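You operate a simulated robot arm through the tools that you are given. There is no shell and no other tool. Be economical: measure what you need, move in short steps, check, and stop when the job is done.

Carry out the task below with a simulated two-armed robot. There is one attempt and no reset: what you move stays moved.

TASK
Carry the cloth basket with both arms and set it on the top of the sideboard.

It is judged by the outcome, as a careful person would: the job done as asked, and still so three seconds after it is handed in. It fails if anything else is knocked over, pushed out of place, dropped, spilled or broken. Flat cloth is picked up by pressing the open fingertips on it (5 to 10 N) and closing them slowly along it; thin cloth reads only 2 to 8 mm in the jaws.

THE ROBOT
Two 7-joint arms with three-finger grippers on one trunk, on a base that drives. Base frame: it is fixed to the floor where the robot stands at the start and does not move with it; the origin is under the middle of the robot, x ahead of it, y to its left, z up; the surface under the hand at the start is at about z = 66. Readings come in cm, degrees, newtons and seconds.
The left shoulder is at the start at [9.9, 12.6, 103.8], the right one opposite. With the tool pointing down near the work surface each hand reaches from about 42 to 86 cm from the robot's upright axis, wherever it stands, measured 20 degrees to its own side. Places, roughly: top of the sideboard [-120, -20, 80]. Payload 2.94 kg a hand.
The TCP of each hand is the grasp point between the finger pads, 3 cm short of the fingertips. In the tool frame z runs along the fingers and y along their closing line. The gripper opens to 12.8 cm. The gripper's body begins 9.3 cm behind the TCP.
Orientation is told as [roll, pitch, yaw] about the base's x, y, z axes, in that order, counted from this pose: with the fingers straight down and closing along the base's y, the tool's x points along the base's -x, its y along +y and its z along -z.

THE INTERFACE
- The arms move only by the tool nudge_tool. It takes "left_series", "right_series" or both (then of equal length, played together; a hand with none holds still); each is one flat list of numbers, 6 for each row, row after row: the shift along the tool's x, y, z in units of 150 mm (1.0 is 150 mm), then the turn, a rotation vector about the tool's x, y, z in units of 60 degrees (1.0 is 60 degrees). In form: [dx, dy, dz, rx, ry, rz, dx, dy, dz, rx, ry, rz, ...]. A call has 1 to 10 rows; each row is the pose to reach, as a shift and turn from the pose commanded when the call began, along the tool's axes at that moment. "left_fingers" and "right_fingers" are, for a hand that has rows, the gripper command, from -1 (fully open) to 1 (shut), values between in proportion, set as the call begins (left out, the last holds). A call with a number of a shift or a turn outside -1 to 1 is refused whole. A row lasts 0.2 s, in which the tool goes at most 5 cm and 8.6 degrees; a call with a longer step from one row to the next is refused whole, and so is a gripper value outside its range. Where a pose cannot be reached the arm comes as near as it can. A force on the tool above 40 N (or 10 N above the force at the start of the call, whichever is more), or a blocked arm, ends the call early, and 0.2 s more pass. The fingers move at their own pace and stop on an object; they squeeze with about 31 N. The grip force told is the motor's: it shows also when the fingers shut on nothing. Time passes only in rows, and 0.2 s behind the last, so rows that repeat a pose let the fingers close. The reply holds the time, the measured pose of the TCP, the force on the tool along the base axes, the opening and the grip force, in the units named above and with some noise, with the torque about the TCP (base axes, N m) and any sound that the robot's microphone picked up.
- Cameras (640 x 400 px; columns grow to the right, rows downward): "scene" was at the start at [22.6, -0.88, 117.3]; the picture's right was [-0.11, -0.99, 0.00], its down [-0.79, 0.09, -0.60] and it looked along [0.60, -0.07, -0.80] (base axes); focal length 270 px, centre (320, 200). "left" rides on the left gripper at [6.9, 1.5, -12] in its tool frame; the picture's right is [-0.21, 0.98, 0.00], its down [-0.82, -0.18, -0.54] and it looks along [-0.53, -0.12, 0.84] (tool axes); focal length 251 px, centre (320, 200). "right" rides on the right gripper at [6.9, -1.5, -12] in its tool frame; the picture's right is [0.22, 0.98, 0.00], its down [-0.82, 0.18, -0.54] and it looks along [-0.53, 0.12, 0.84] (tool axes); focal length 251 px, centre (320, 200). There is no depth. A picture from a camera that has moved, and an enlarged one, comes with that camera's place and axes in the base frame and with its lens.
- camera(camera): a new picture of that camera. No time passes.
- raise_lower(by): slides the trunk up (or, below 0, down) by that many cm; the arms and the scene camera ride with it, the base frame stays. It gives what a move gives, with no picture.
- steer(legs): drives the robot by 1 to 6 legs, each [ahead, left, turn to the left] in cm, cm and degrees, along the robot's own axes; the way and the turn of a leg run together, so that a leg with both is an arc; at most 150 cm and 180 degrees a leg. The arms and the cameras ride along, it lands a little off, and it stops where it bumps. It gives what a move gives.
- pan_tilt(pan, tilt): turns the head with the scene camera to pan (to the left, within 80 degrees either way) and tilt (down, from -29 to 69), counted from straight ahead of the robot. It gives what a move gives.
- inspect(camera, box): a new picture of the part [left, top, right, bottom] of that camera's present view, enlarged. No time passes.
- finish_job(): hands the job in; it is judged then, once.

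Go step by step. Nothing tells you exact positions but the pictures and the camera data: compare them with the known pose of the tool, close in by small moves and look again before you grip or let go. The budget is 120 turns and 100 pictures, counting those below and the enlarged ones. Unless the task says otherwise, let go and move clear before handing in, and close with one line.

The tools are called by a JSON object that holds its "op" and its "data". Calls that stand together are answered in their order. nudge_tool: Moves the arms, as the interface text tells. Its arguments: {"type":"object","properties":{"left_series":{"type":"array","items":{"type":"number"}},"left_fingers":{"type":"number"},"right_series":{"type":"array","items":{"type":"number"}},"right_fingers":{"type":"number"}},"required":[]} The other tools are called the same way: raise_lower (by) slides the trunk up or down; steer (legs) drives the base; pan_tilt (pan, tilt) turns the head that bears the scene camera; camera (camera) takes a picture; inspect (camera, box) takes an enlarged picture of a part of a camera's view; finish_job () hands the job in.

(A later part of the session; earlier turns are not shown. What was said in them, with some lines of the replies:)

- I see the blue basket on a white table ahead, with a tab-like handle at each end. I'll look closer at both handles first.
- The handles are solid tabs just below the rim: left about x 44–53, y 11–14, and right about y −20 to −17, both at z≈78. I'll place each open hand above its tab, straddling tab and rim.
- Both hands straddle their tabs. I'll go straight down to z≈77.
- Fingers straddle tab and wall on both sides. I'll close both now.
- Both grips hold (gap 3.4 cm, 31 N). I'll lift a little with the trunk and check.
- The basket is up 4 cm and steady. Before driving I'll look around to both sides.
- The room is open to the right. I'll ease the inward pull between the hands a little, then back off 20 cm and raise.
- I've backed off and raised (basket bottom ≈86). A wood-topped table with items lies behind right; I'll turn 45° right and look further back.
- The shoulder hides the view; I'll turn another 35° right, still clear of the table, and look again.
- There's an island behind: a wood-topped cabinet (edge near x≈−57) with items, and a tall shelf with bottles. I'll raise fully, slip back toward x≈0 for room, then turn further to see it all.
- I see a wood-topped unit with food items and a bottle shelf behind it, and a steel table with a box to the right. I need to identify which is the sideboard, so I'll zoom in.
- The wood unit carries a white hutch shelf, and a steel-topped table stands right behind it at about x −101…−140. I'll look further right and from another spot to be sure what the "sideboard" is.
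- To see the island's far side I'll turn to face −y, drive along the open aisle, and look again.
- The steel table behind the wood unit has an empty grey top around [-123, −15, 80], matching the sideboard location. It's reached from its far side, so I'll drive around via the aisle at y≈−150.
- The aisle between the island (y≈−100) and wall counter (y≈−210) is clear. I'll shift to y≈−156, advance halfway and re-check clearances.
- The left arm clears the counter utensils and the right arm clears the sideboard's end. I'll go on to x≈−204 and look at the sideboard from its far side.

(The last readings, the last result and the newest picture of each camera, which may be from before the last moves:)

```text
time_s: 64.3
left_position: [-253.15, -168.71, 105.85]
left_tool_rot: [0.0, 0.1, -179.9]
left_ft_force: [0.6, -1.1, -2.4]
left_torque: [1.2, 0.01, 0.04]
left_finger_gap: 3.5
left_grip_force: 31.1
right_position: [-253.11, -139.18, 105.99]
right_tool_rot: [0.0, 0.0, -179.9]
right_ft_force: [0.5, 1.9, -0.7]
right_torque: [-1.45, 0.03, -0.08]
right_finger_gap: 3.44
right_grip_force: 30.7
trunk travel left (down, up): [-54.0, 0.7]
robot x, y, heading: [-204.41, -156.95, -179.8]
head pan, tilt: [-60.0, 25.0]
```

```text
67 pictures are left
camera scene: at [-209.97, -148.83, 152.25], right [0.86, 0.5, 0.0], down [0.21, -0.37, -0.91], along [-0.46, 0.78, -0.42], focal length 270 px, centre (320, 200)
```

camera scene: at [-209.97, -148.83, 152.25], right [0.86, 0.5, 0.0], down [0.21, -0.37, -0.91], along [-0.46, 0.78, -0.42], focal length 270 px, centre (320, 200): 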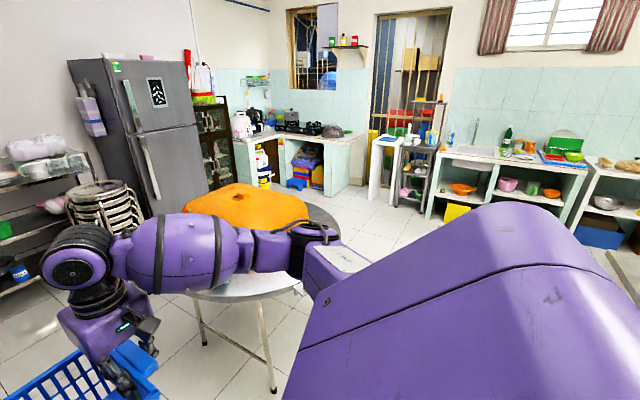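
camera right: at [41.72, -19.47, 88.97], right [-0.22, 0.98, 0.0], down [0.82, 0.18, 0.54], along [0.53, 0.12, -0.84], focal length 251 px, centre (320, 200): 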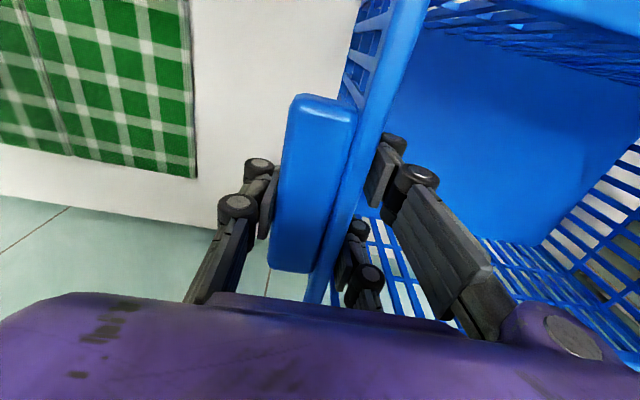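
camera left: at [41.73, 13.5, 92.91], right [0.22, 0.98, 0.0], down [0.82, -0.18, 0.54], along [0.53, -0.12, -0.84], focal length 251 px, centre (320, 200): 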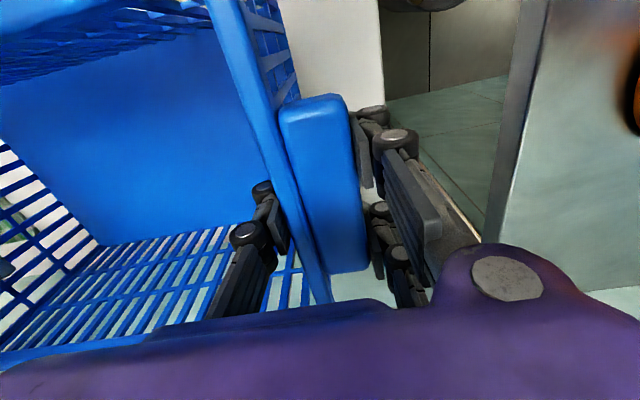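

The round table with the orange bag lies ahead-right, outside the turning circle. I'll turn right 90° to face +y and look at the sideboard.

{"op": "steer", "data": {"legs": [[0, 0, -90]]}}

{"op": "pan_tilt", "data": {"pan": -35, "tilt": 30}}

{"op": "camera", "data": {"camera": "scene"}}

{"op": "pan_tilt", "data": {"pan": 30, "tilt": 30}}

{"op": "camera", "data": {"camera": "scene"}}

```text
time_s: 68.5
left_position: [-215.61, -107.95, 105.95]
left_tool_rot: [0.0, 0.0, 89.3]
left_ft_force: [-0.4, -0.3, -2.2]
left_torque: [-0.05, -1.16, 0.0]
left_finger_gap: 3.48
left_grip_force: 30.7
right_position: [-186.2, -108.4, 106.04]
right_tool_rot: [0.0, -0.1, 89.2]
right_ft_force: [1.0, -0.4, -0.8]
right_torque: [0.06, 1.47, -0.1]
right_finger_gap: 3.48
right_grip_force: 30.8
trunk travel left (down, up): [-54.0, 0.7]
robot x, y, heading: [-204.39, -156.58, 89.3]
head pan, tilt: [-60.0, 25.0]
```

```text
time_s: 69.4
left_position: [-215.78, -108.01, 105.93]
left_tool_rot: [0.0, 0.0, 89.2]
left_ft_force: [-2.5, -0.2, -2.4]
left_torque: [0.03, -1.22, 0.09]
left_finger_gap: 3.48
left_grip_force: 31.2
right_position: [-186.06, -108.45, 106.0]
right_tool_rot: [0.0, 0.0, 89.1]
right_ft_force: [1.7, 0.3, -1.1]
right_torque: [-0.03, 1.5, -0.05]
right_finger_gap: 3.44
right_grip_force: 30.8
trunk travel left (down, up): [-54.0, 0.7]
robot x, y, heading: [-204.26, -156.64, 89.4]
head pan, tilt: [-35.0, 30.0]
```

```text
66 pictures are left
camera scene: at [-198.9, -148.33, 151.46], right [0.81, -0.59, 0.0], down [-0.29, -0.41, -0.87], along [0.51, 0.7, -0.5], focal length 270 px, centre (320, 200)
```

scene: 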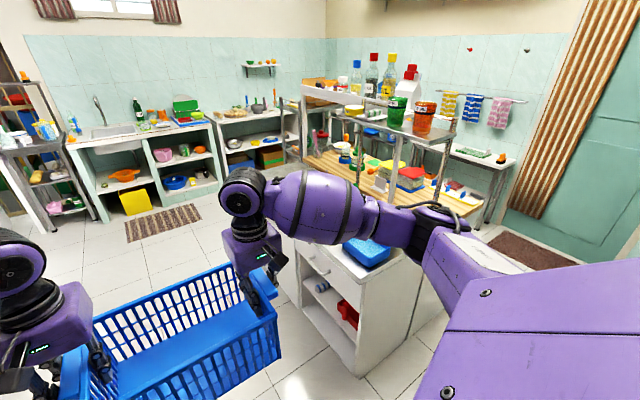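

```text
time_s: 70.8
left_position: [-215.69, -108.0, 105.93]
left_tool_rot: [0.0, 0.0, 89.2]
left_ft_force: [-2.3, -0.5, -2.9]
left_torque: [-0.02, -1.18, 0.05]
left_finger_gap: 3.49
left_grip_force: 30.7
right_position: [-186.2, -108.39, 105.94]
right_tool_rot: [0.0, -0.1, 89.1]
right_ft_force: [1.7, 0.7, -0.5]
right_torque: [-0.03, 1.4, -0.09]
right_finger_gap: 3.44
right_grip_force: 30.7
trunk travel left (down, up): [-54.0, 0.7]
robot x, y, heading: [-204.51, -156.83, 89.2]
head pan, tilt: [30.0, 30.0]
```

```text
65 pictures are left
camera scene: at [-208.6, -147.76, 151.46], right [0.87, 0.49, 0.0], down [0.24, -0.44, -0.87], along [-0.42, 0.76, -0.5], focal length 270 px, centre (320, 200)
```

scene: 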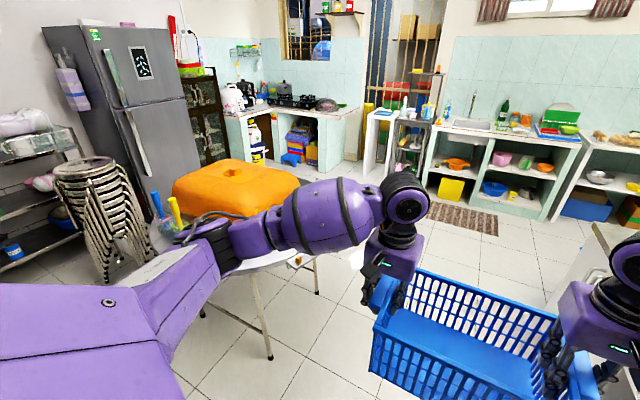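

The white cabinet with a steel top is visible right-ahead; I need to see how far its top extends and what's on it. Zooming in.

{"op": "pan_tilt", "data": {"pan": -35, "tilt": 30}}

{"op": "inspect", "data": {"camera": "scene", "box": [220, 70, 500, 290]}}

{"op": "inspect", "data": {"camera": "right", "box": [0, 0, 640, 400]}}

```text
time_s: 72.1
left_position: [-215.62, -107.96, 105.91]
left_tool_rot: [0.0, 0.0, 89.2]
left_ft_force: [-0.9, 0.2, -3.2]
left_torque: [-0.05, -1.19, -0.03]
left_finger_gap: 3.49
left_grip_force: 32.0
right_position: [-186.11, -108.35, 106.11]
right_tool_rot: [-0.1, 0.0, 89.2]
right_ft_force: [0.4, 0.0, -0.6]
right_torque: [0.01, 1.42, -0.05]
right_finger_gap: 3.46
right_grip_force: 31.3
trunk travel left (down, up): [-54.0, 0.7]
robot x, y, heading: [-204.66, -156.64, 89.4]
head pan, tilt: [-35.0, 30.0]
```

```text
1.82 times, centred on (360, 180) of scene
camera zoom: at [-198.91, -148.32, 151.46], right [0.81, -0.58, 0.0], down [-0.29, -0.41, -0.87], along [0.51, 0.7, -0.5], focal length 491 px, centre (247, 236)
```

zoom: 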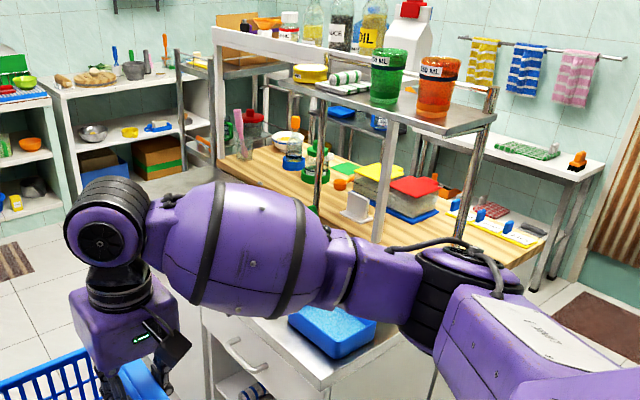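

```text
1.00 times, centred on (320, 200) of right (not enlarged: the box is as wide or as high as the picture)
camera zoom: at [-184.62, -115.44, 117.98], right [-0.98, -0.2, 0.0], down [-0.17, 0.82, 0.54], along [-0.11, 0.53, -0.84], focal length 251 px, centre (320, 200)
```

zoom: 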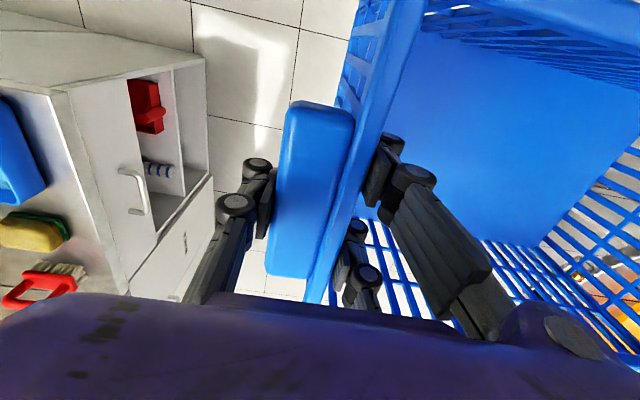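

The sideboard's near end holds items (tray, sponge, brush), with the free stretch further along. I'll drive up alongside and look again.

{"op": "steer", "data": {"legs": [[50, -2, 0.7], [50, 0, 0]]}}

{"op": "pan_tilt", "data": {"pan": -35, "tilt": 40}}

{"op": "camera", "data": {"camera": "scene"}}

{"op": "camera", "data": {"camera": "right"}}

```text
time_s: 77.6
left_position: [-213.52, -7.84, 105.85]
left_tool_rot: [0.0, 0.1, 89.7]
left_ft_force: [-0.3, 0.6, -2.3]
left_torque: [-0.01, -1.18, 0.03]
left_finger_gap: 3.49
left_grip_force: 30.5
right_position: [-183.99, -8.1, 106.05]
right_tool_rot: [0.1, -0.1, 89.7]
right_ft_force: [1.1, 0.0, -1.4]
right_torque: [0.03, 1.4, -0.07]
right_finger_gap: 3.44
right_grip_force: 30.8
trunk travel left (down, up): [-54.0, 0.7]
robot x, y, heading: [-201.92, -56.33, 89.6]
head pan, tilt: [-35.0, 30.0]
```

```text
time_s: 78.4
left_position: [-213.51, -7.75, 106.03]
left_tool_rot: [0.0, 0.1, 89.7]
left_ft_force: [-2.0, 0.8, -2.2]
left_torque: [-0.02, -1.26, 0.08]
left_finger_gap: 3.49
left_grip_force: 30.8
right_position: [-183.96, -7.99, 105.95]
right_tool_rot: [0.0, -0.1, 89.7]
right_ft_force: [2.8, -0.7, -1.0]
right_torque: [0.02, 1.45, 0.02]
right_finger_gap: 3.43
right_grip_force: 31.3
trunk travel left (down, up): [-54.0, 0.7]
robot x, y, heading: [-201.9, -56.73, 89.8]
head pan, tilt: [-35.0, 40.0]
```

```text
62 pictures are left
camera scene: at [-196.68, -48.41, 149.92], right [0.82, -0.58, 0.0], down [-0.37, -0.53, -0.77], along [0.44, 0.63, -0.64], focal length 270 px, centre (320, 200)
```

scene: 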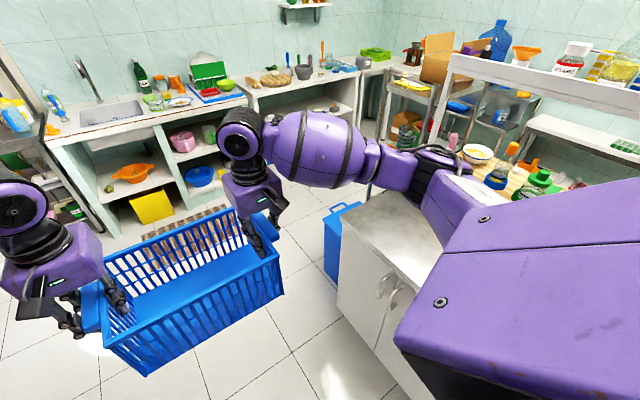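

```text
61 pictures are left
camera right: at [-182.41, -14.95, 117.97], right [-0.98, -0.21, 0.0], down [-0.18, 0.82, 0.54], along [-0.11, 0.53, -0.84], focal length 251 px, centre (320, 200)
```

right: 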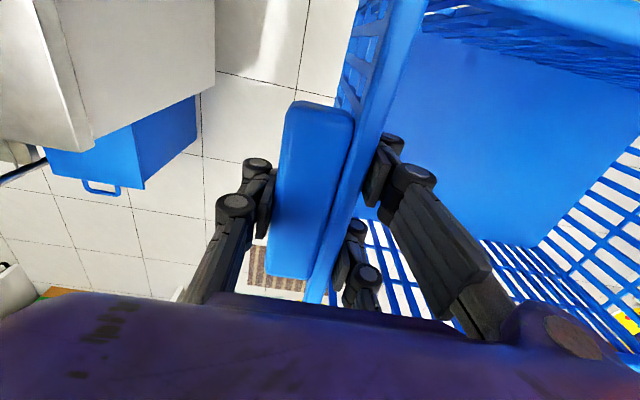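

The sideboard's +y end has an empty top, front edge x≈−148, end at y≈+8. I'll move up to y≈−12 and turn to face it.

{"op": "steer", "data": {"legs": [[44, 0, 0], [0, 0, -90]]}}

{"op": "pan_tilt", "data": {"pan": 0, "tilt": 35}}

{"op": "camera", "data": {"camera": "scene"}}

```text
time_s: 84.9
left_position: [-153.13, -0.17, 105.92]
left_tool_rot: [0.0, 0.1, -0.1]
left_ft_force: [-0.3, 1.1, -3.7]
left_torque: [-1.12, 0.0, 0.01]
left_finger_gap: 3.5
left_grip_force: 30.6
right_position: [-153.09, -29.79, 105.92]
right_tool_rot: [0.0, -0.1, -0.1]
right_ft_force: [0.2, -1.6, -0.7]
right_torque: [1.46, -0.01, -0.07]
right_finger_gap: 3.44
right_grip_force: 31.1
trunk travel left (down, up): [-54.0, 0.7]
robot x, y, heading: [-201.55, -11.77, -0.3]
head pan, tilt: [-35.0, 40.0]
```

```text
time_s: 85.9
left_position: [-153.14, -0.2, 106.0]
left_tool_rot: [0.0, 0.1, 0.0]
left_ft_force: [0.2, 1.7, -2.4]
left_torque: [-1.18, 0.0, 0.09]
left_finger_gap: 3.5
left_grip_force: 31.0
right_position: [-153.09, -29.81, 106.04]
right_tool_rot: [0.0, -0.1, -0.1]
right_ft_force: [-0.3, -1.9, -0.7]
right_torque: [1.46, -0.04, -0.05]
right_finger_gap: 3.43
right_grip_force: 30.8
trunk travel left (down, up): [-54.0, 0.7]
robot x, y, heading: [-202.01, -11.96, 0.1]
head pan, tilt: [0.0, 35.0]
```

```text
60 pictures are left
camera scene: at [-191.46, -12.13, 150.68], right [0.0, -1.0, 0.0], down [-0.57, 0.0, -0.82], along [0.82, 0.0, -0.57], focal length 270 px, centre (320, 200)
```

scene: 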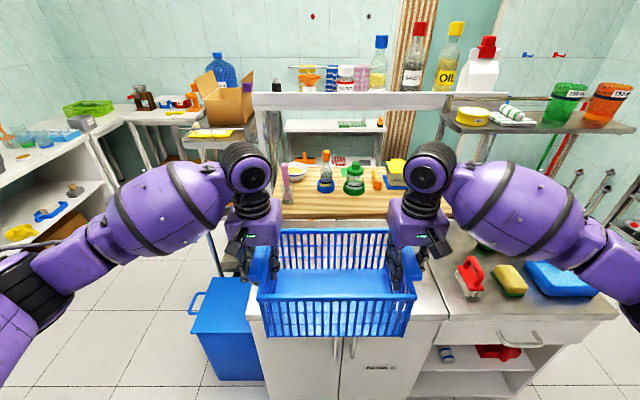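

Facing the sideboard now: its two-door left part has a clear top (x −148…−103, y −47…+9), with no shelf above it. I'll drive 14 cm closer, then extend both arms together.

{"op": "steer", "data": {"legs": [[14, -2, 0]]}}

{"op": "nudge_tool", "data": {"left_series": [-0.08, 0, 0, 0, 0, 0, -0.17, 0, 0, 0, 0, 0, -0.26, 0, 0, 0, 0, 0, -0.35, 0, 0, 0, 0, 0, -0.44, 0, 0, 0, 0, 0, -0.53, 0, 0, 0, 0, 0, -0.62, 0, 0, 0, 0, 0, -0.71, 0, 0, 0, 0, 0, -0.8, 0, 0, 0, 0, 0, -0.867, 0, 0, 0, 0, 0], "right_series": [-0.08, 0, 0, 0, 0, 0, -0.17, 0, 0, 0, 0, 0, -0.26, 0, 0, 0, 0, 0, -0.35, 0, 0, 0, 0, 0, -0.44, 0, 0, 0, 0, 0, -0.53, 0, 0, 0, 0, 0, -0.62, 0, 0, 0, 0, 0, -0.71, 0, 0, 0, 0, 0, -0.8, 0, 0, 0, 0, 0, -0.867, 0, 0, 0, 0, 0]}}

{"op": "camera", "data": {"camera": "scene"}}

```text
time_s: 87.2
left_position: [-139.11, -2.19, 105.97]
left_tool_rot: [-0.2, 0.0, -0.2]
left_ft_force: [-0.6, 1.4, -2.6]
left_torque: [-1.14, -0.03, 0.07]
left_finger_gap: 3.49
left_grip_force: 30.7
right_position: [-139.33, -31.87, 106.06]
right_tool_rot: [0.0, -0.2, -0.1]
right_ft_force: [-0.3, -1.5, -0.3]
right_torque: [1.36, 0.04, -0.08]
right_finger_gap: 3.4
right_grip_force: 30.9
trunk travel left (down, up): [-54.0, 0.7]
robot x, y, heading: [-187.75, -14.0, -0.4]
head pan, tilt: [0.0, 35.0]
```

```text
time_s: 89.4
left_position: [-125.93, -2.37, 105.96]
left_tool_rot: [0.0, 0.2, -0.2]
left_ft_force: [-0.7, 2.4, -1.1]
left_torque: [-1.28, -0.16, 0.07]
left_finger_gap: 3.52
left_grip_force: 31.5
right_position: [-126.17, -31.73, 105.91]
right_tool_rot: [0.1, -0.2, 0.0]
right_ft_force: [0.6, -1.6, -1.5]
right_torque: [1.19, 0.17, -0.4]
right_finger_gap: 3.4
right_grip_force: 31.2
trunk travel left (down, up): [-54.0, 0.7]
robot x, y, heading: [-187.77, -14.16, -0.2]
head pan, tilt: [0.0, 35.0]
```

```text
59 pictures are left
camera scene: at [-177.44, -14.13, 150.67], right [0.0, -1.0, 0.0], down [-0.57, 0.0, -0.82], along [0.82, 0.0, -0.57], focal length 270 px, centre (320, 200)
```

scene: 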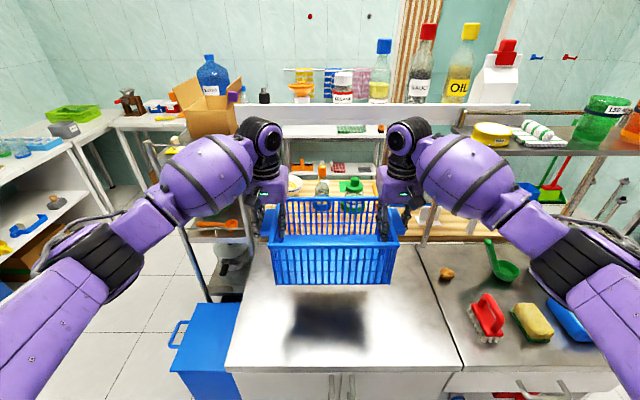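

The basket is centred above the empty top with clear surroundings. I'll lower 12 cm, then feel for the contact.

{"op": "raise_lower", "data": {"by": -12}}

{"op": "camera", "data": {"camera": "scene"}}

{"op": "camera", "data": {"camera": "right"}}

```text
time_s: 90.9
left_position: [-125.94, -2.36, 94.0]
left_tool_rot: [-0.1, 0.1, -0.1]
left_ft_force: [0.3, 1.3, -2.6]
left_torque: [-1.03, -0.15, 0.05]
left_finger_gap: 3.47
left_grip_force: 31.3
right_position: [-126.18, -31.95, 94.02]
right_tool_rot: [0.2, -0.2, -0.1]
right_ft_force: [-0.3, -2.9, -0.3]
right_torque: [1.49, 0.18, 0.02]
right_finger_gap: 3.44
right_grip_force: 31.2
trunk travel left (down, up): [-42.0, 12.7]
robot x, y, heading: [-187.31, -14.13, -0.3]
head pan, tilt: [0.0, 35.0]
```

```text
58 pictures are left
camera scene: at [-168.22, -14.14, 137.01], right [0.0, -1.0, 0.0], down [-0.57, 0.0, -0.82], along [0.82, 0.0, -0.57], focal length 270 px, centre (320, 200)
```

scene: 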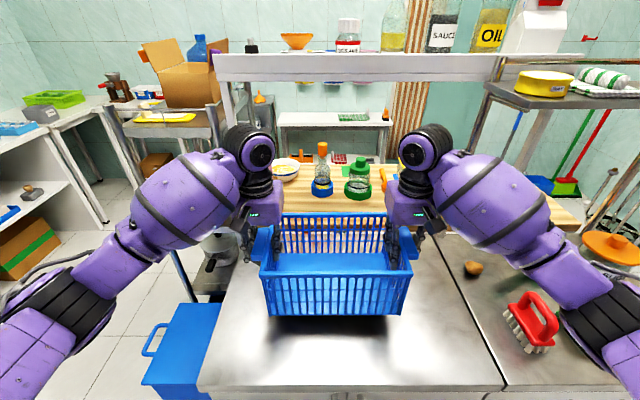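

```text
57 pictures are left
camera right: at [-133.01, -33.46, 106.11], right [-0.21, 0.98, 0.0], down [0.82, 0.18, 0.54], along [0.53, 0.12, -0.84], focal length 251 px, centre (320, 200)
```

right: 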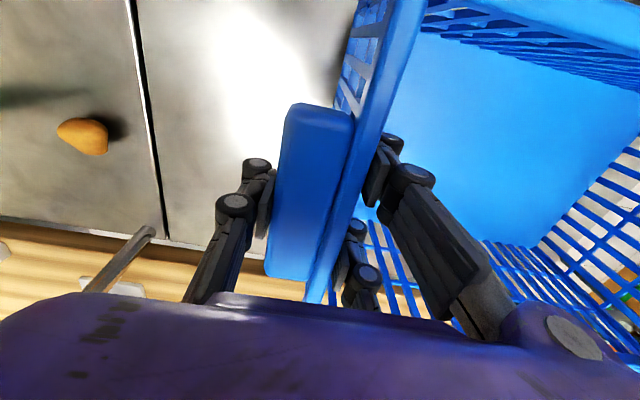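

The margins look good (about 11–13 cm front and back). I'll lower the last few cm slowly with the arms, watching the force.

{"op": "nudge_tool", "data": {"left_series": [0, 0, 0.03, 0, 0, 0, 0, 0, 0.06, 0, 0, 0, 0, 0, 0.09, 0, 0, 0, 0, 0, 0.12, 0, 0, 0, 0, 0, 0.15, 0, 0, 0, 0, 0, 0.17, 0, 0, 0], "right_series": [0, 0, 0.03, 0, 0, 0, 0, 0, 0.06, 0, 0, 0, 0, 0, 0.09, 0, 0, 0, 0, 0, 0.12, 0, 0, 0, 0, 0, 0.15, 0, 0, 0, 0, 0, 0.17, 0, 0, 0]}}

{"op": "nudge_tool", "data": {"left_series": [0, 0, 0.01, 0, 0, 0, 0, 0, 0.02, 0, 0, 0, 0, 0, 0.03, 0, 0, 0], "right_series": [0, 0, 0.01, 0, 0, 0, 0, 0, 0.02, 0, 0, 0, 0, 0, 0.03, 0, 0, 0]}}

{"op": "camera", "data": {"camera": "scene"}}

```text
time_s: 92.3
left_position: [-126.18, -2.32, 91.34]
left_tool_rot: [-0.1, 0.1, -0.2]
left_ft_force: [0.0, 1.7, -0.9]
left_torque: [-1.25, 0.22, -0.07]
left_finger_gap: 3.5
left_grip_force: 30.8
right_position: [-126.17, -31.9, 91.56]
right_tool_rot: [0.0, -0.1, -0.1]
right_ft_force: [0.8, -1.1, -1.9]
right_torque: [1.32, -0.25, -0.18]
right_finger_gap: 3.42
right_grip_force: 31.4
trunk travel left (down, up): [-42.0, 12.7]
robot x, y, heading: [-187.55, -13.93, -0.3]
head pan, tilt: [0.0, 35.0]
```

```text
time_s: 93.1
left_position: [-126.06, -2.25, 90.9]
left_tool_rot: [-0.2, 0.1, -0.2]
left_ft_force: [-0.2, 1.5, -0.6]
left_torque: [-1.29, 0.46, 0.06]
left_finger_gap: 3.5
left_grip_force: 31.3
right_position: [-126.08, -31.92, 91.08]
right_tool_rot: [0.1, -0.2, -0.1]
right_ft_force: [0.1, -1.2, -2.5]
right_torque: [1.13, -0.46, -0.13]
right_finger_gap: 3.41
right_grip_force: 31.3
trunk travel left (down, up): [-42.0, 12.7]
robot x, y, heading: [-187.82, -14.18, -0.1]
head pan, tilt: [0.0, 35.0]
```

```text
56 pictures are left
camera scene: at [-168.2, -14.14, 137.0], right [0.0, -1.0, 0.0], down [-0.57, 0.0, -0.82], along [0.82, 0.0, -0.57], focal length 270 px, centre (320, 200)
```

scene: 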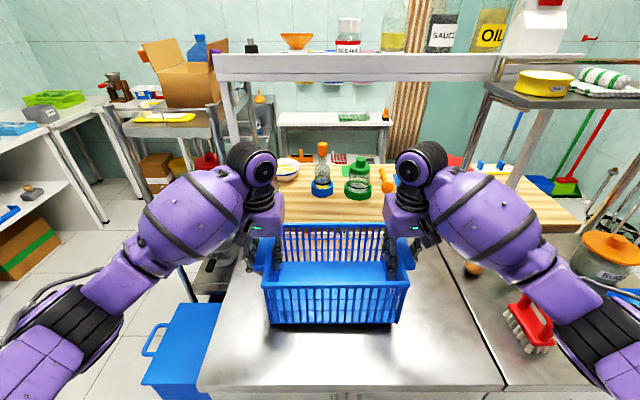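

Still no clear contact force; I'll continue in small steps.

{"op": "nudge_tool", "data": {"left_series": [0, 0, 0.01, 0, 0, 0, 0, 0, 0.02, 0, 0, 0, 0, 0, 0.03, 0, 0, 0, 0, 0, 0.03, 0, 0, 0], "right_series": [0, 0, 0.01, 0, 0, 0, 0, 0, 0.02, 0, 0, 0, 0, 0, 0.03, 0, 0, 0, 0, 0, 0.03, 0, 0, 0]}}

{"op": "inspect", "data": {"camera": "scene", "box": [230, 210, 450, 350]}}

```text
time_s: 94.1
left_position: [-126.03, -2.22, 90.39]
left_tool_rot: [-0.1, 0.2, -0.1]
left_ft_force: [0.4, 0.4, -2.8]
left_torque: [-1.07, -0.22, 0.02]
left_finger_gap: 3.52
left_grip_force: 30.8
right_position: [-126.14, -32.0, 90.5]
right_tool_rot: [0.1, -0.2, -0.1]
right_ft_force: [0.3, -0.4, 0.2]
right_torque: [1.56, 0.17, -0.12]
right_finger_gap: 3.44
right_grip_force: 31.4
trunk travel left (down, up): [-42.0, 12.7]
robot x, y, heading: [-188.01, -14.06, -0.2]
head pan, tilt: [0.0, 35.0]
```

```text
2.86 times, centred on (340, 280) of scene
camera zoom: at [-168.2, -14.14, 137.01], right [0.0, -1.0, 0.0], down [-0.57, 0.0, -0.82], along [0.82, 0.0, -0.57], focal length 772 px, centre (263, -29)
```

zoom: 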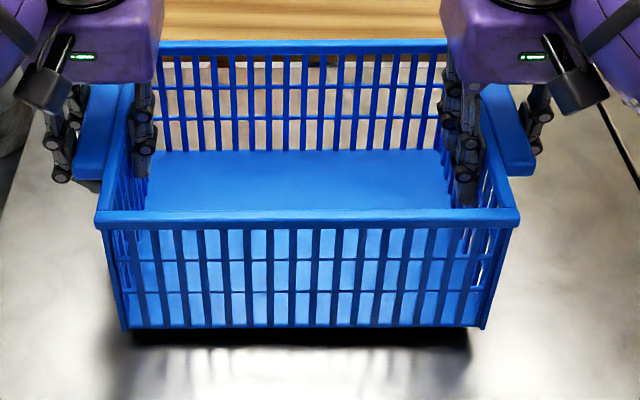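

A thin shadow gap remains; lowering further in small steps.

{"op": "nudge_tool", "data": {"left_series": [0, 0, 0.01, 0, 0, 0, 0, 0, 0.02, 0, 0, 0, 0, 0, 0.03, 0, 0, 0, 0, 0, 0.035, 0, 0, 0, 0, 0, 0.035, 0, 0, 0], "right_series": [0, 0, 0.01, 0, 0, 0, 0, 0, 0.02, 0, 0, 0, 0, 0, 0.03, 0, 0, 0, 0, 0, 0.035, 0, 0, 0, 0, 0, 0.035, 0, 0, 0]}}

{"op": "inspect", "data": {"camera": "scene", "box": [230, 210, 450, 350]}}

```text
time_s: 95.3
left_position: [-125.99, -2.31, 89.87]
left_tool_rot: [-0.1, 0.1, -0.1]
left_ft_force: [2.2, 1.2, -3.8]
left_torque: [-1.07, -0.05, 0.19]
left_finger_gap: 3.53
left_grip_force: 30.8
right_position: [-126.16, -31.9, 90.05]
right_tool_rot: [0.1, -0.1, 0.0]
right_ft_force: [-1.8, -1.0, 0.4]
right_torque: [1.57, 0.02, 0.45]
right_finger_gap: 3.43
right_grip_force: 31.2
trunk travel left (down, up): [-42.0, 12.7]
robot x, y, heading: [-187.8, -14.16, -0.1]
head pan, tilt: [0.0, 35.0]
```

```text
2.86 times, centred on (340, 280) of scene
camera zoom: at [-168.2, -14.14, 137.0], right [0.0, -1.0, 0.0], down [-0.57, 0.0, -0.82], along [0.82, 0.0, -0.57], focal length 772 px, centre (263, -29)
```

zoom: 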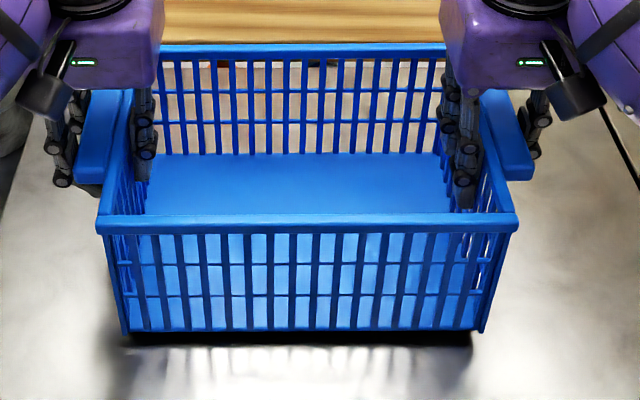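

Close now; continuing down until the force tells of contact.

{"op": "nudge_tool", "data": {"left_series": [0, 0, 0.01, 0, 0, 0, 0, 0, 0.02, 0, 0, 0, 0, 0, 0.03, 0, 0, 0, 0, 0, 0.035, 0, 0, 0, 0, 0, 0.035, 0, 0, 0], "right_series": [0, 0, 0.01, 0, 0, 0, 0, 0, 0.02, 0, 0, 0, 0, 0, 0.03, 0, 0, 0, 0, 0, 0.04, 0, 0, 0, 0, 0, 0.04, 0, 0, 0]}}

{"op": "inspect", "data": {"camera": "scene", "box": [230, 210, 450, 350]}}

```text
time_s: 96.5
left_position: [-125.97, -2.36, 89.29]
left_tool_rot: [0.0, 0.1, -0.1]
left_ft_force: [-0.1, 2.3, -2.5]
left_torque: [-1.08, -0.55, 0.04]
left_finger_gap: 3.48
left_grip_force: 31.3
right_position: [-126.01, -31.86, 89.41]
right_tool_rot: [0.0, 0.0, -0.2]
right_ft_force: [-0.6, -2.4, -1.1]
right_torque: [1.42, 0.54, 0.04]
right_finger_gap: 3.43
right_grip_force: 30.7
trunk travel left (down, up): [-42.0, 12.7]
robot x, y, heading: [-187.63, -14.09, -0.2]
head pan, tilt: [0.0, 35.0]
```

```text
2.86 times, centred on (340, 280) of scene
camera zoom: at [-168.2, -14.14, 137.01], right [0.0, -1.0, 0.0], down [-0.57, 0.0, -0.82], along [0.82, 0.0, -0.57], focal length 772 px, centre (263, -29)
```

zoom: 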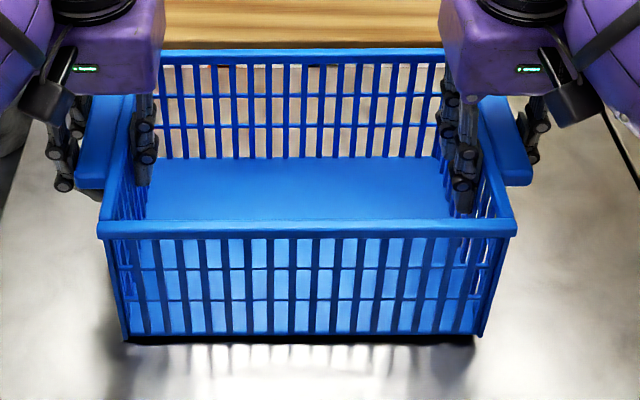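

The gap is down to a few millimetres; another 0.6 cm in small steps.

{"op": "nudge_tool", "data": {"left_series": [0, 0, 0.01, 0, 0, 0, 0, 0, 0.02, 0, 0, 0, 0, 0, 0.03, 0, 0, 0, 0, 0, 0.035, 0, 0, 0, 0, 0, 0.035, 0, 0, 0], "right_series": [0, 0, 0.01, 0, 0, 0, 0, 0, 0.02, 0, 0, 0, 0, 0, 0.03, 0, 0, 0, 0, 0, 0.04, 0, 0, 0, 0, 0, 0.04, 0, 0, 0]}}

{"op": "inspect", "data": {"camera": "scene", "box": [230, 210, 450, 350]}}

```text
time_s: 97.7
left_position: [-126.04, -2.33, 89.0]
left_tool_rot: [-0.1, 0.1, -0.3]
left_ft_force: [0.0, 3.4, 4.2]
left_torque: [-0.91, 0.52, -0.09]
left_finger_gap: 3.49
left_grip_force: 30.7
right_position: [-126.05, -31.87, 88.91]
right_tool_rot: [0.0, -0.2, -0.2]
right_ft_force: [0.8, -4.4, 1.8]
right_torque: [1.59, 0.14, 0.09]
right_finger_gap: 3.45
right_grip_force: 31.0
trunk travel left (down, up): [-42.0, 12.7]
robot x, y, heading: [-187.39, -14.31, -0.1]
head pan, tilt: [0.0, 35.0]
```

```text
2.86 times, centred on (340, 280) of scene
camera zoom: at [-168.26, -14.18, 137.02], right [0.0, -1.0, 0.0], down [-0.57, 0.0, -0.82], along [0.82, 0.0, -0.57], focal length 772 px, centre (263, -29)
```

zoom: 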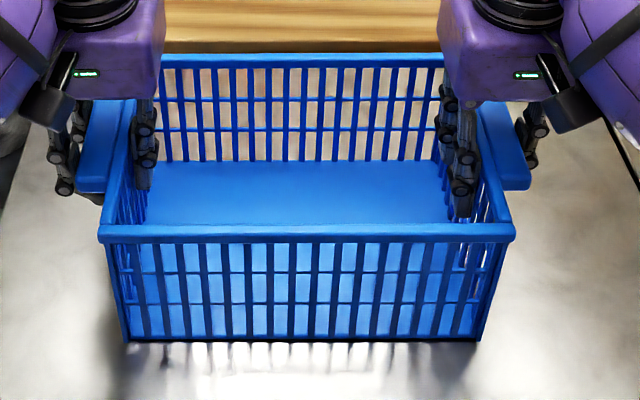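

Contact is felt (forces turned upward) and the basket stands level on the top. I'll open both hands.

{"op": "nudge_tool", "data": {"left_series": [0, 0, 0.005, 0, 0, 0, 0, 0, 0.005, 0, 0, 0, 0, 0, 0.005, 0, 0, 0, 0, 0, 0.005, 0, 0, 0, 0, 0, 0.005, 0, 0, 0], "right_series": [0, 0, 0.005, 0, 0, 0, 0, 0, 0.005, 0, 0, 0, 0, 0, 0.005, 0, 0, 0, 0, 0, 0.005, 0, 0, 0, 0, 0, 0.005, 0, 0, 0], "left_fingers": -1, "right_fingers": -1}}

{"op": "camera", "data": {"camera": "scene"}}

{"op": "camera", "data": {"camera": "left"}}

{"op": "camera", "data": {"camera": "right"}}

```text
time_s: 98.9
left_position: [-126.11, -2.42, 88.8]
left_tool_rot: [-0.1, 0.1, -0.1]
left_ft_force: [0.0, -0.6, -0.6]
left_torque: [-0.02, 0.01, -0.01]
left_finger_gap: 12.78
left_grip_force: 0.0
right_position: [-126.09, -31.78, 88.73]
right_tool_rot: [-0.1, -0.1, -0.1]
right_ft_force: [0.3, 0.0, 0.1]
right_torque: [0.0, -0.01, 0.0]
right_finger_gap: 12.81
right_grip_force: 0.1
trunk travel left (down, up): [-42.0, 12.7]
robot x, y, heading: [-187.89, -13.65, -0.2]
head pan, tilt: [0.0, 35.0]
```

```text
51 pictures are left
camera scene: at [-168.23, -14.14, 137.01], right [0.0, -1.0, 0.0], down [-0.57, 0.0, -0.82], along [0.82, 0.0, -0.57], focal length 270 px, centre (320, 200)
```

scene: 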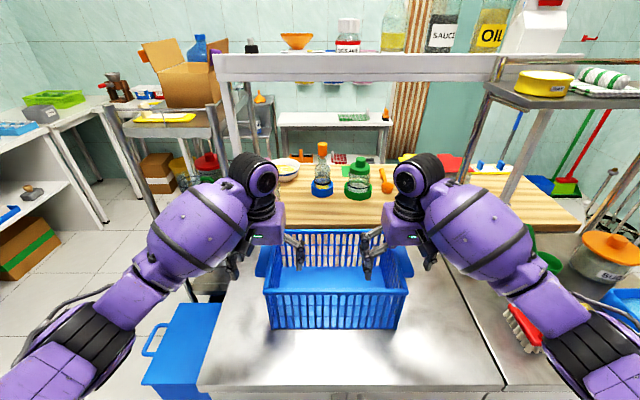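

```text
50 pictures are left
camera left: at [-132.98, -0.82, 100.79], right [0.22, 0.98, 0.0], down [0.82, -0.18, 0.54], along [0.53, -0.12, -0.84], focal length 251 px, centre (320, 200)
```

left: 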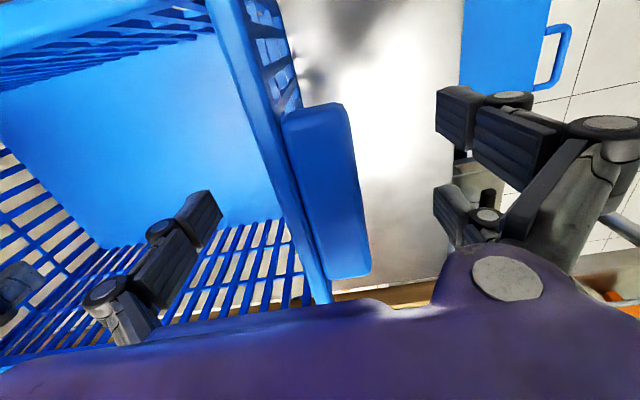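

```text
49 pictures are left
camera right: at [-133.01, -33.46, 100.77], right [-0.21, 0.98, 0.0], down [0.82, 0.18, 0.54], along [0.53, 0.12, -0.84], focal length 251 px, centre (320, 200)
```

right: 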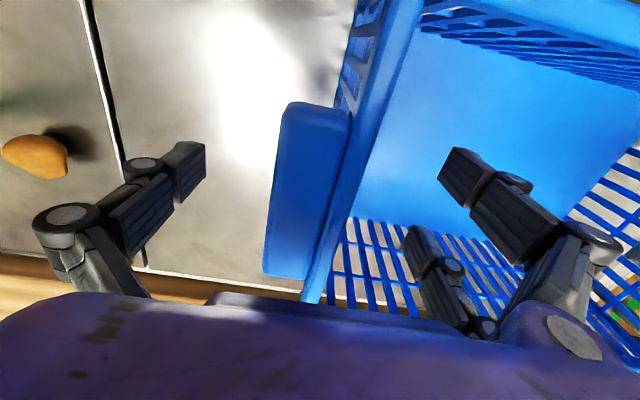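

The hands are free of the basket, which stands on the top. I'll raise straight up 12 cm and then back away.

{"op": "raise_lower", "data": {"by": 12.5}}

{"op": "steer", "data": {"legs": [[-14, 0, 0]]}}

{"op": "camera", "data": {"camera": "scene"}}

```text
time_s: 100.5
left_position: [-126.18, -2.43, 101.1]
left_tool_rot: [-0.1, 0.3, -0.1]
left_ft_force: [0.7, 0.3, -1.0]
left_torque: [-0.01, 0.01, 0.02]
left_finger_gap: 12.78
left_grip_force: 0.0
right_position: [-126.16, -31.86, 101.02]
right_tool_rot: [0.0, 0.2, -0.1]
right_ft_force: [0.5, 0.3, -1.0]
right_torque: [0.0, 0.02, -0.01]
right_finger_gap: 12.82
right_grip_force: 0.0
trunk travel left (down, up): [-54.5, 0.2]
robot x, y, heading: [-187.52, -14.13, -0.0]
head pan, tilt: [0.0, 35.0]
```

```text
time_s: 101.8
left_position: [-139.93, -2.32, 101.26]
left_tool_rot: [-0.1, 0.1, -0.1]
left_ft_force: [0.4, 0.9, -0.5]
left_torque: [0.0, 0.02, 0.01]
left_finger_gap: 12.8
left_grip_force: 0.2
right_position: [-139.98, -31.8, 101.17]
right_tool_rot: [0.0, -0.1, -0.1]
right_ft_force: [0.5, -0.8, 0.5]
right_torque: [0.02, 0.05, 0.03]
right_finger_gap: 12.79
right_grip_force: 0.1
trunk travel left (down, up): [-54.5, 0.2]
robot x, y, heading: [-201.62, -14.27, -0.4]
head pan, tilt: [0.0, 35.0]
```

```text
48 pictures are left
camera scene: at [-192.02, -14.1, 151.09], right [0.0, -1.0, 0.0], down [-0.57, 0.0, -0.82], along [0.82, 0.0, -0.57], focal length 270 px, centre (320, 200)
```

scene: 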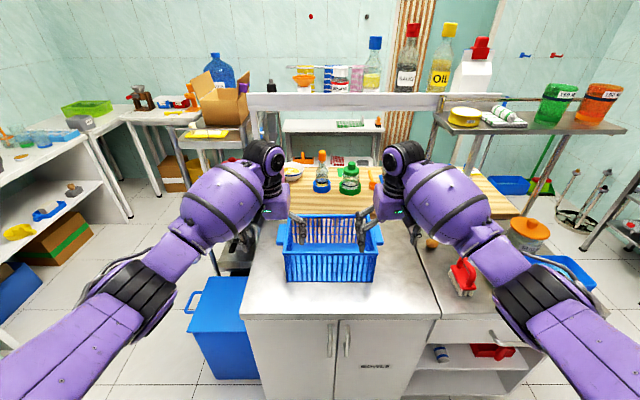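

The basket stands upright, with the hands clear. I'll read the label on the door as a final check.

{"op": "inspect", "data": {"camera": "scene", "box": [330, 340, 430, 400]}}

```text
6.40 times, centred on (380, 370) of scene
camera zoom: at [-192.02, -14.1, 151.09], right [0.0, -1.0, 0.0], down [-0.57, 0.0, -0.82], along [0.82, 0.0, -0.57], focal length 1729 px, centre (-64, -888)
```

zoom: 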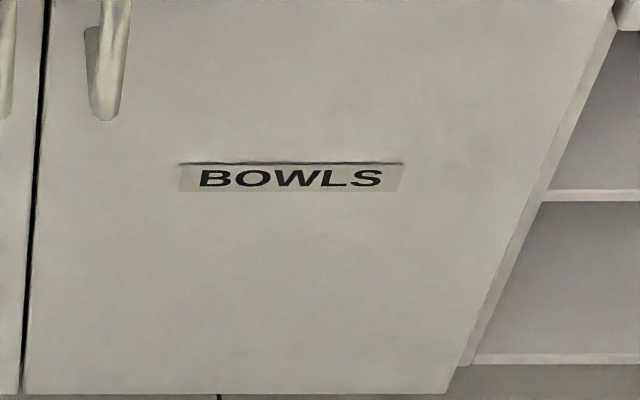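

The cabinet door is labelled "BOWLS", and the cabinet matches the given sideboard location. The basket rests centred on its top with nothing else disturbed, so I'm handing in.

{"op": "finish_job", "data": {}}

```text
The job is handed in.
```

I carried the blue basket with both arms and set it upright on the clear top of the sideboard. Both hands are off it and backed away, and I saw nothing else moved or knocked over.
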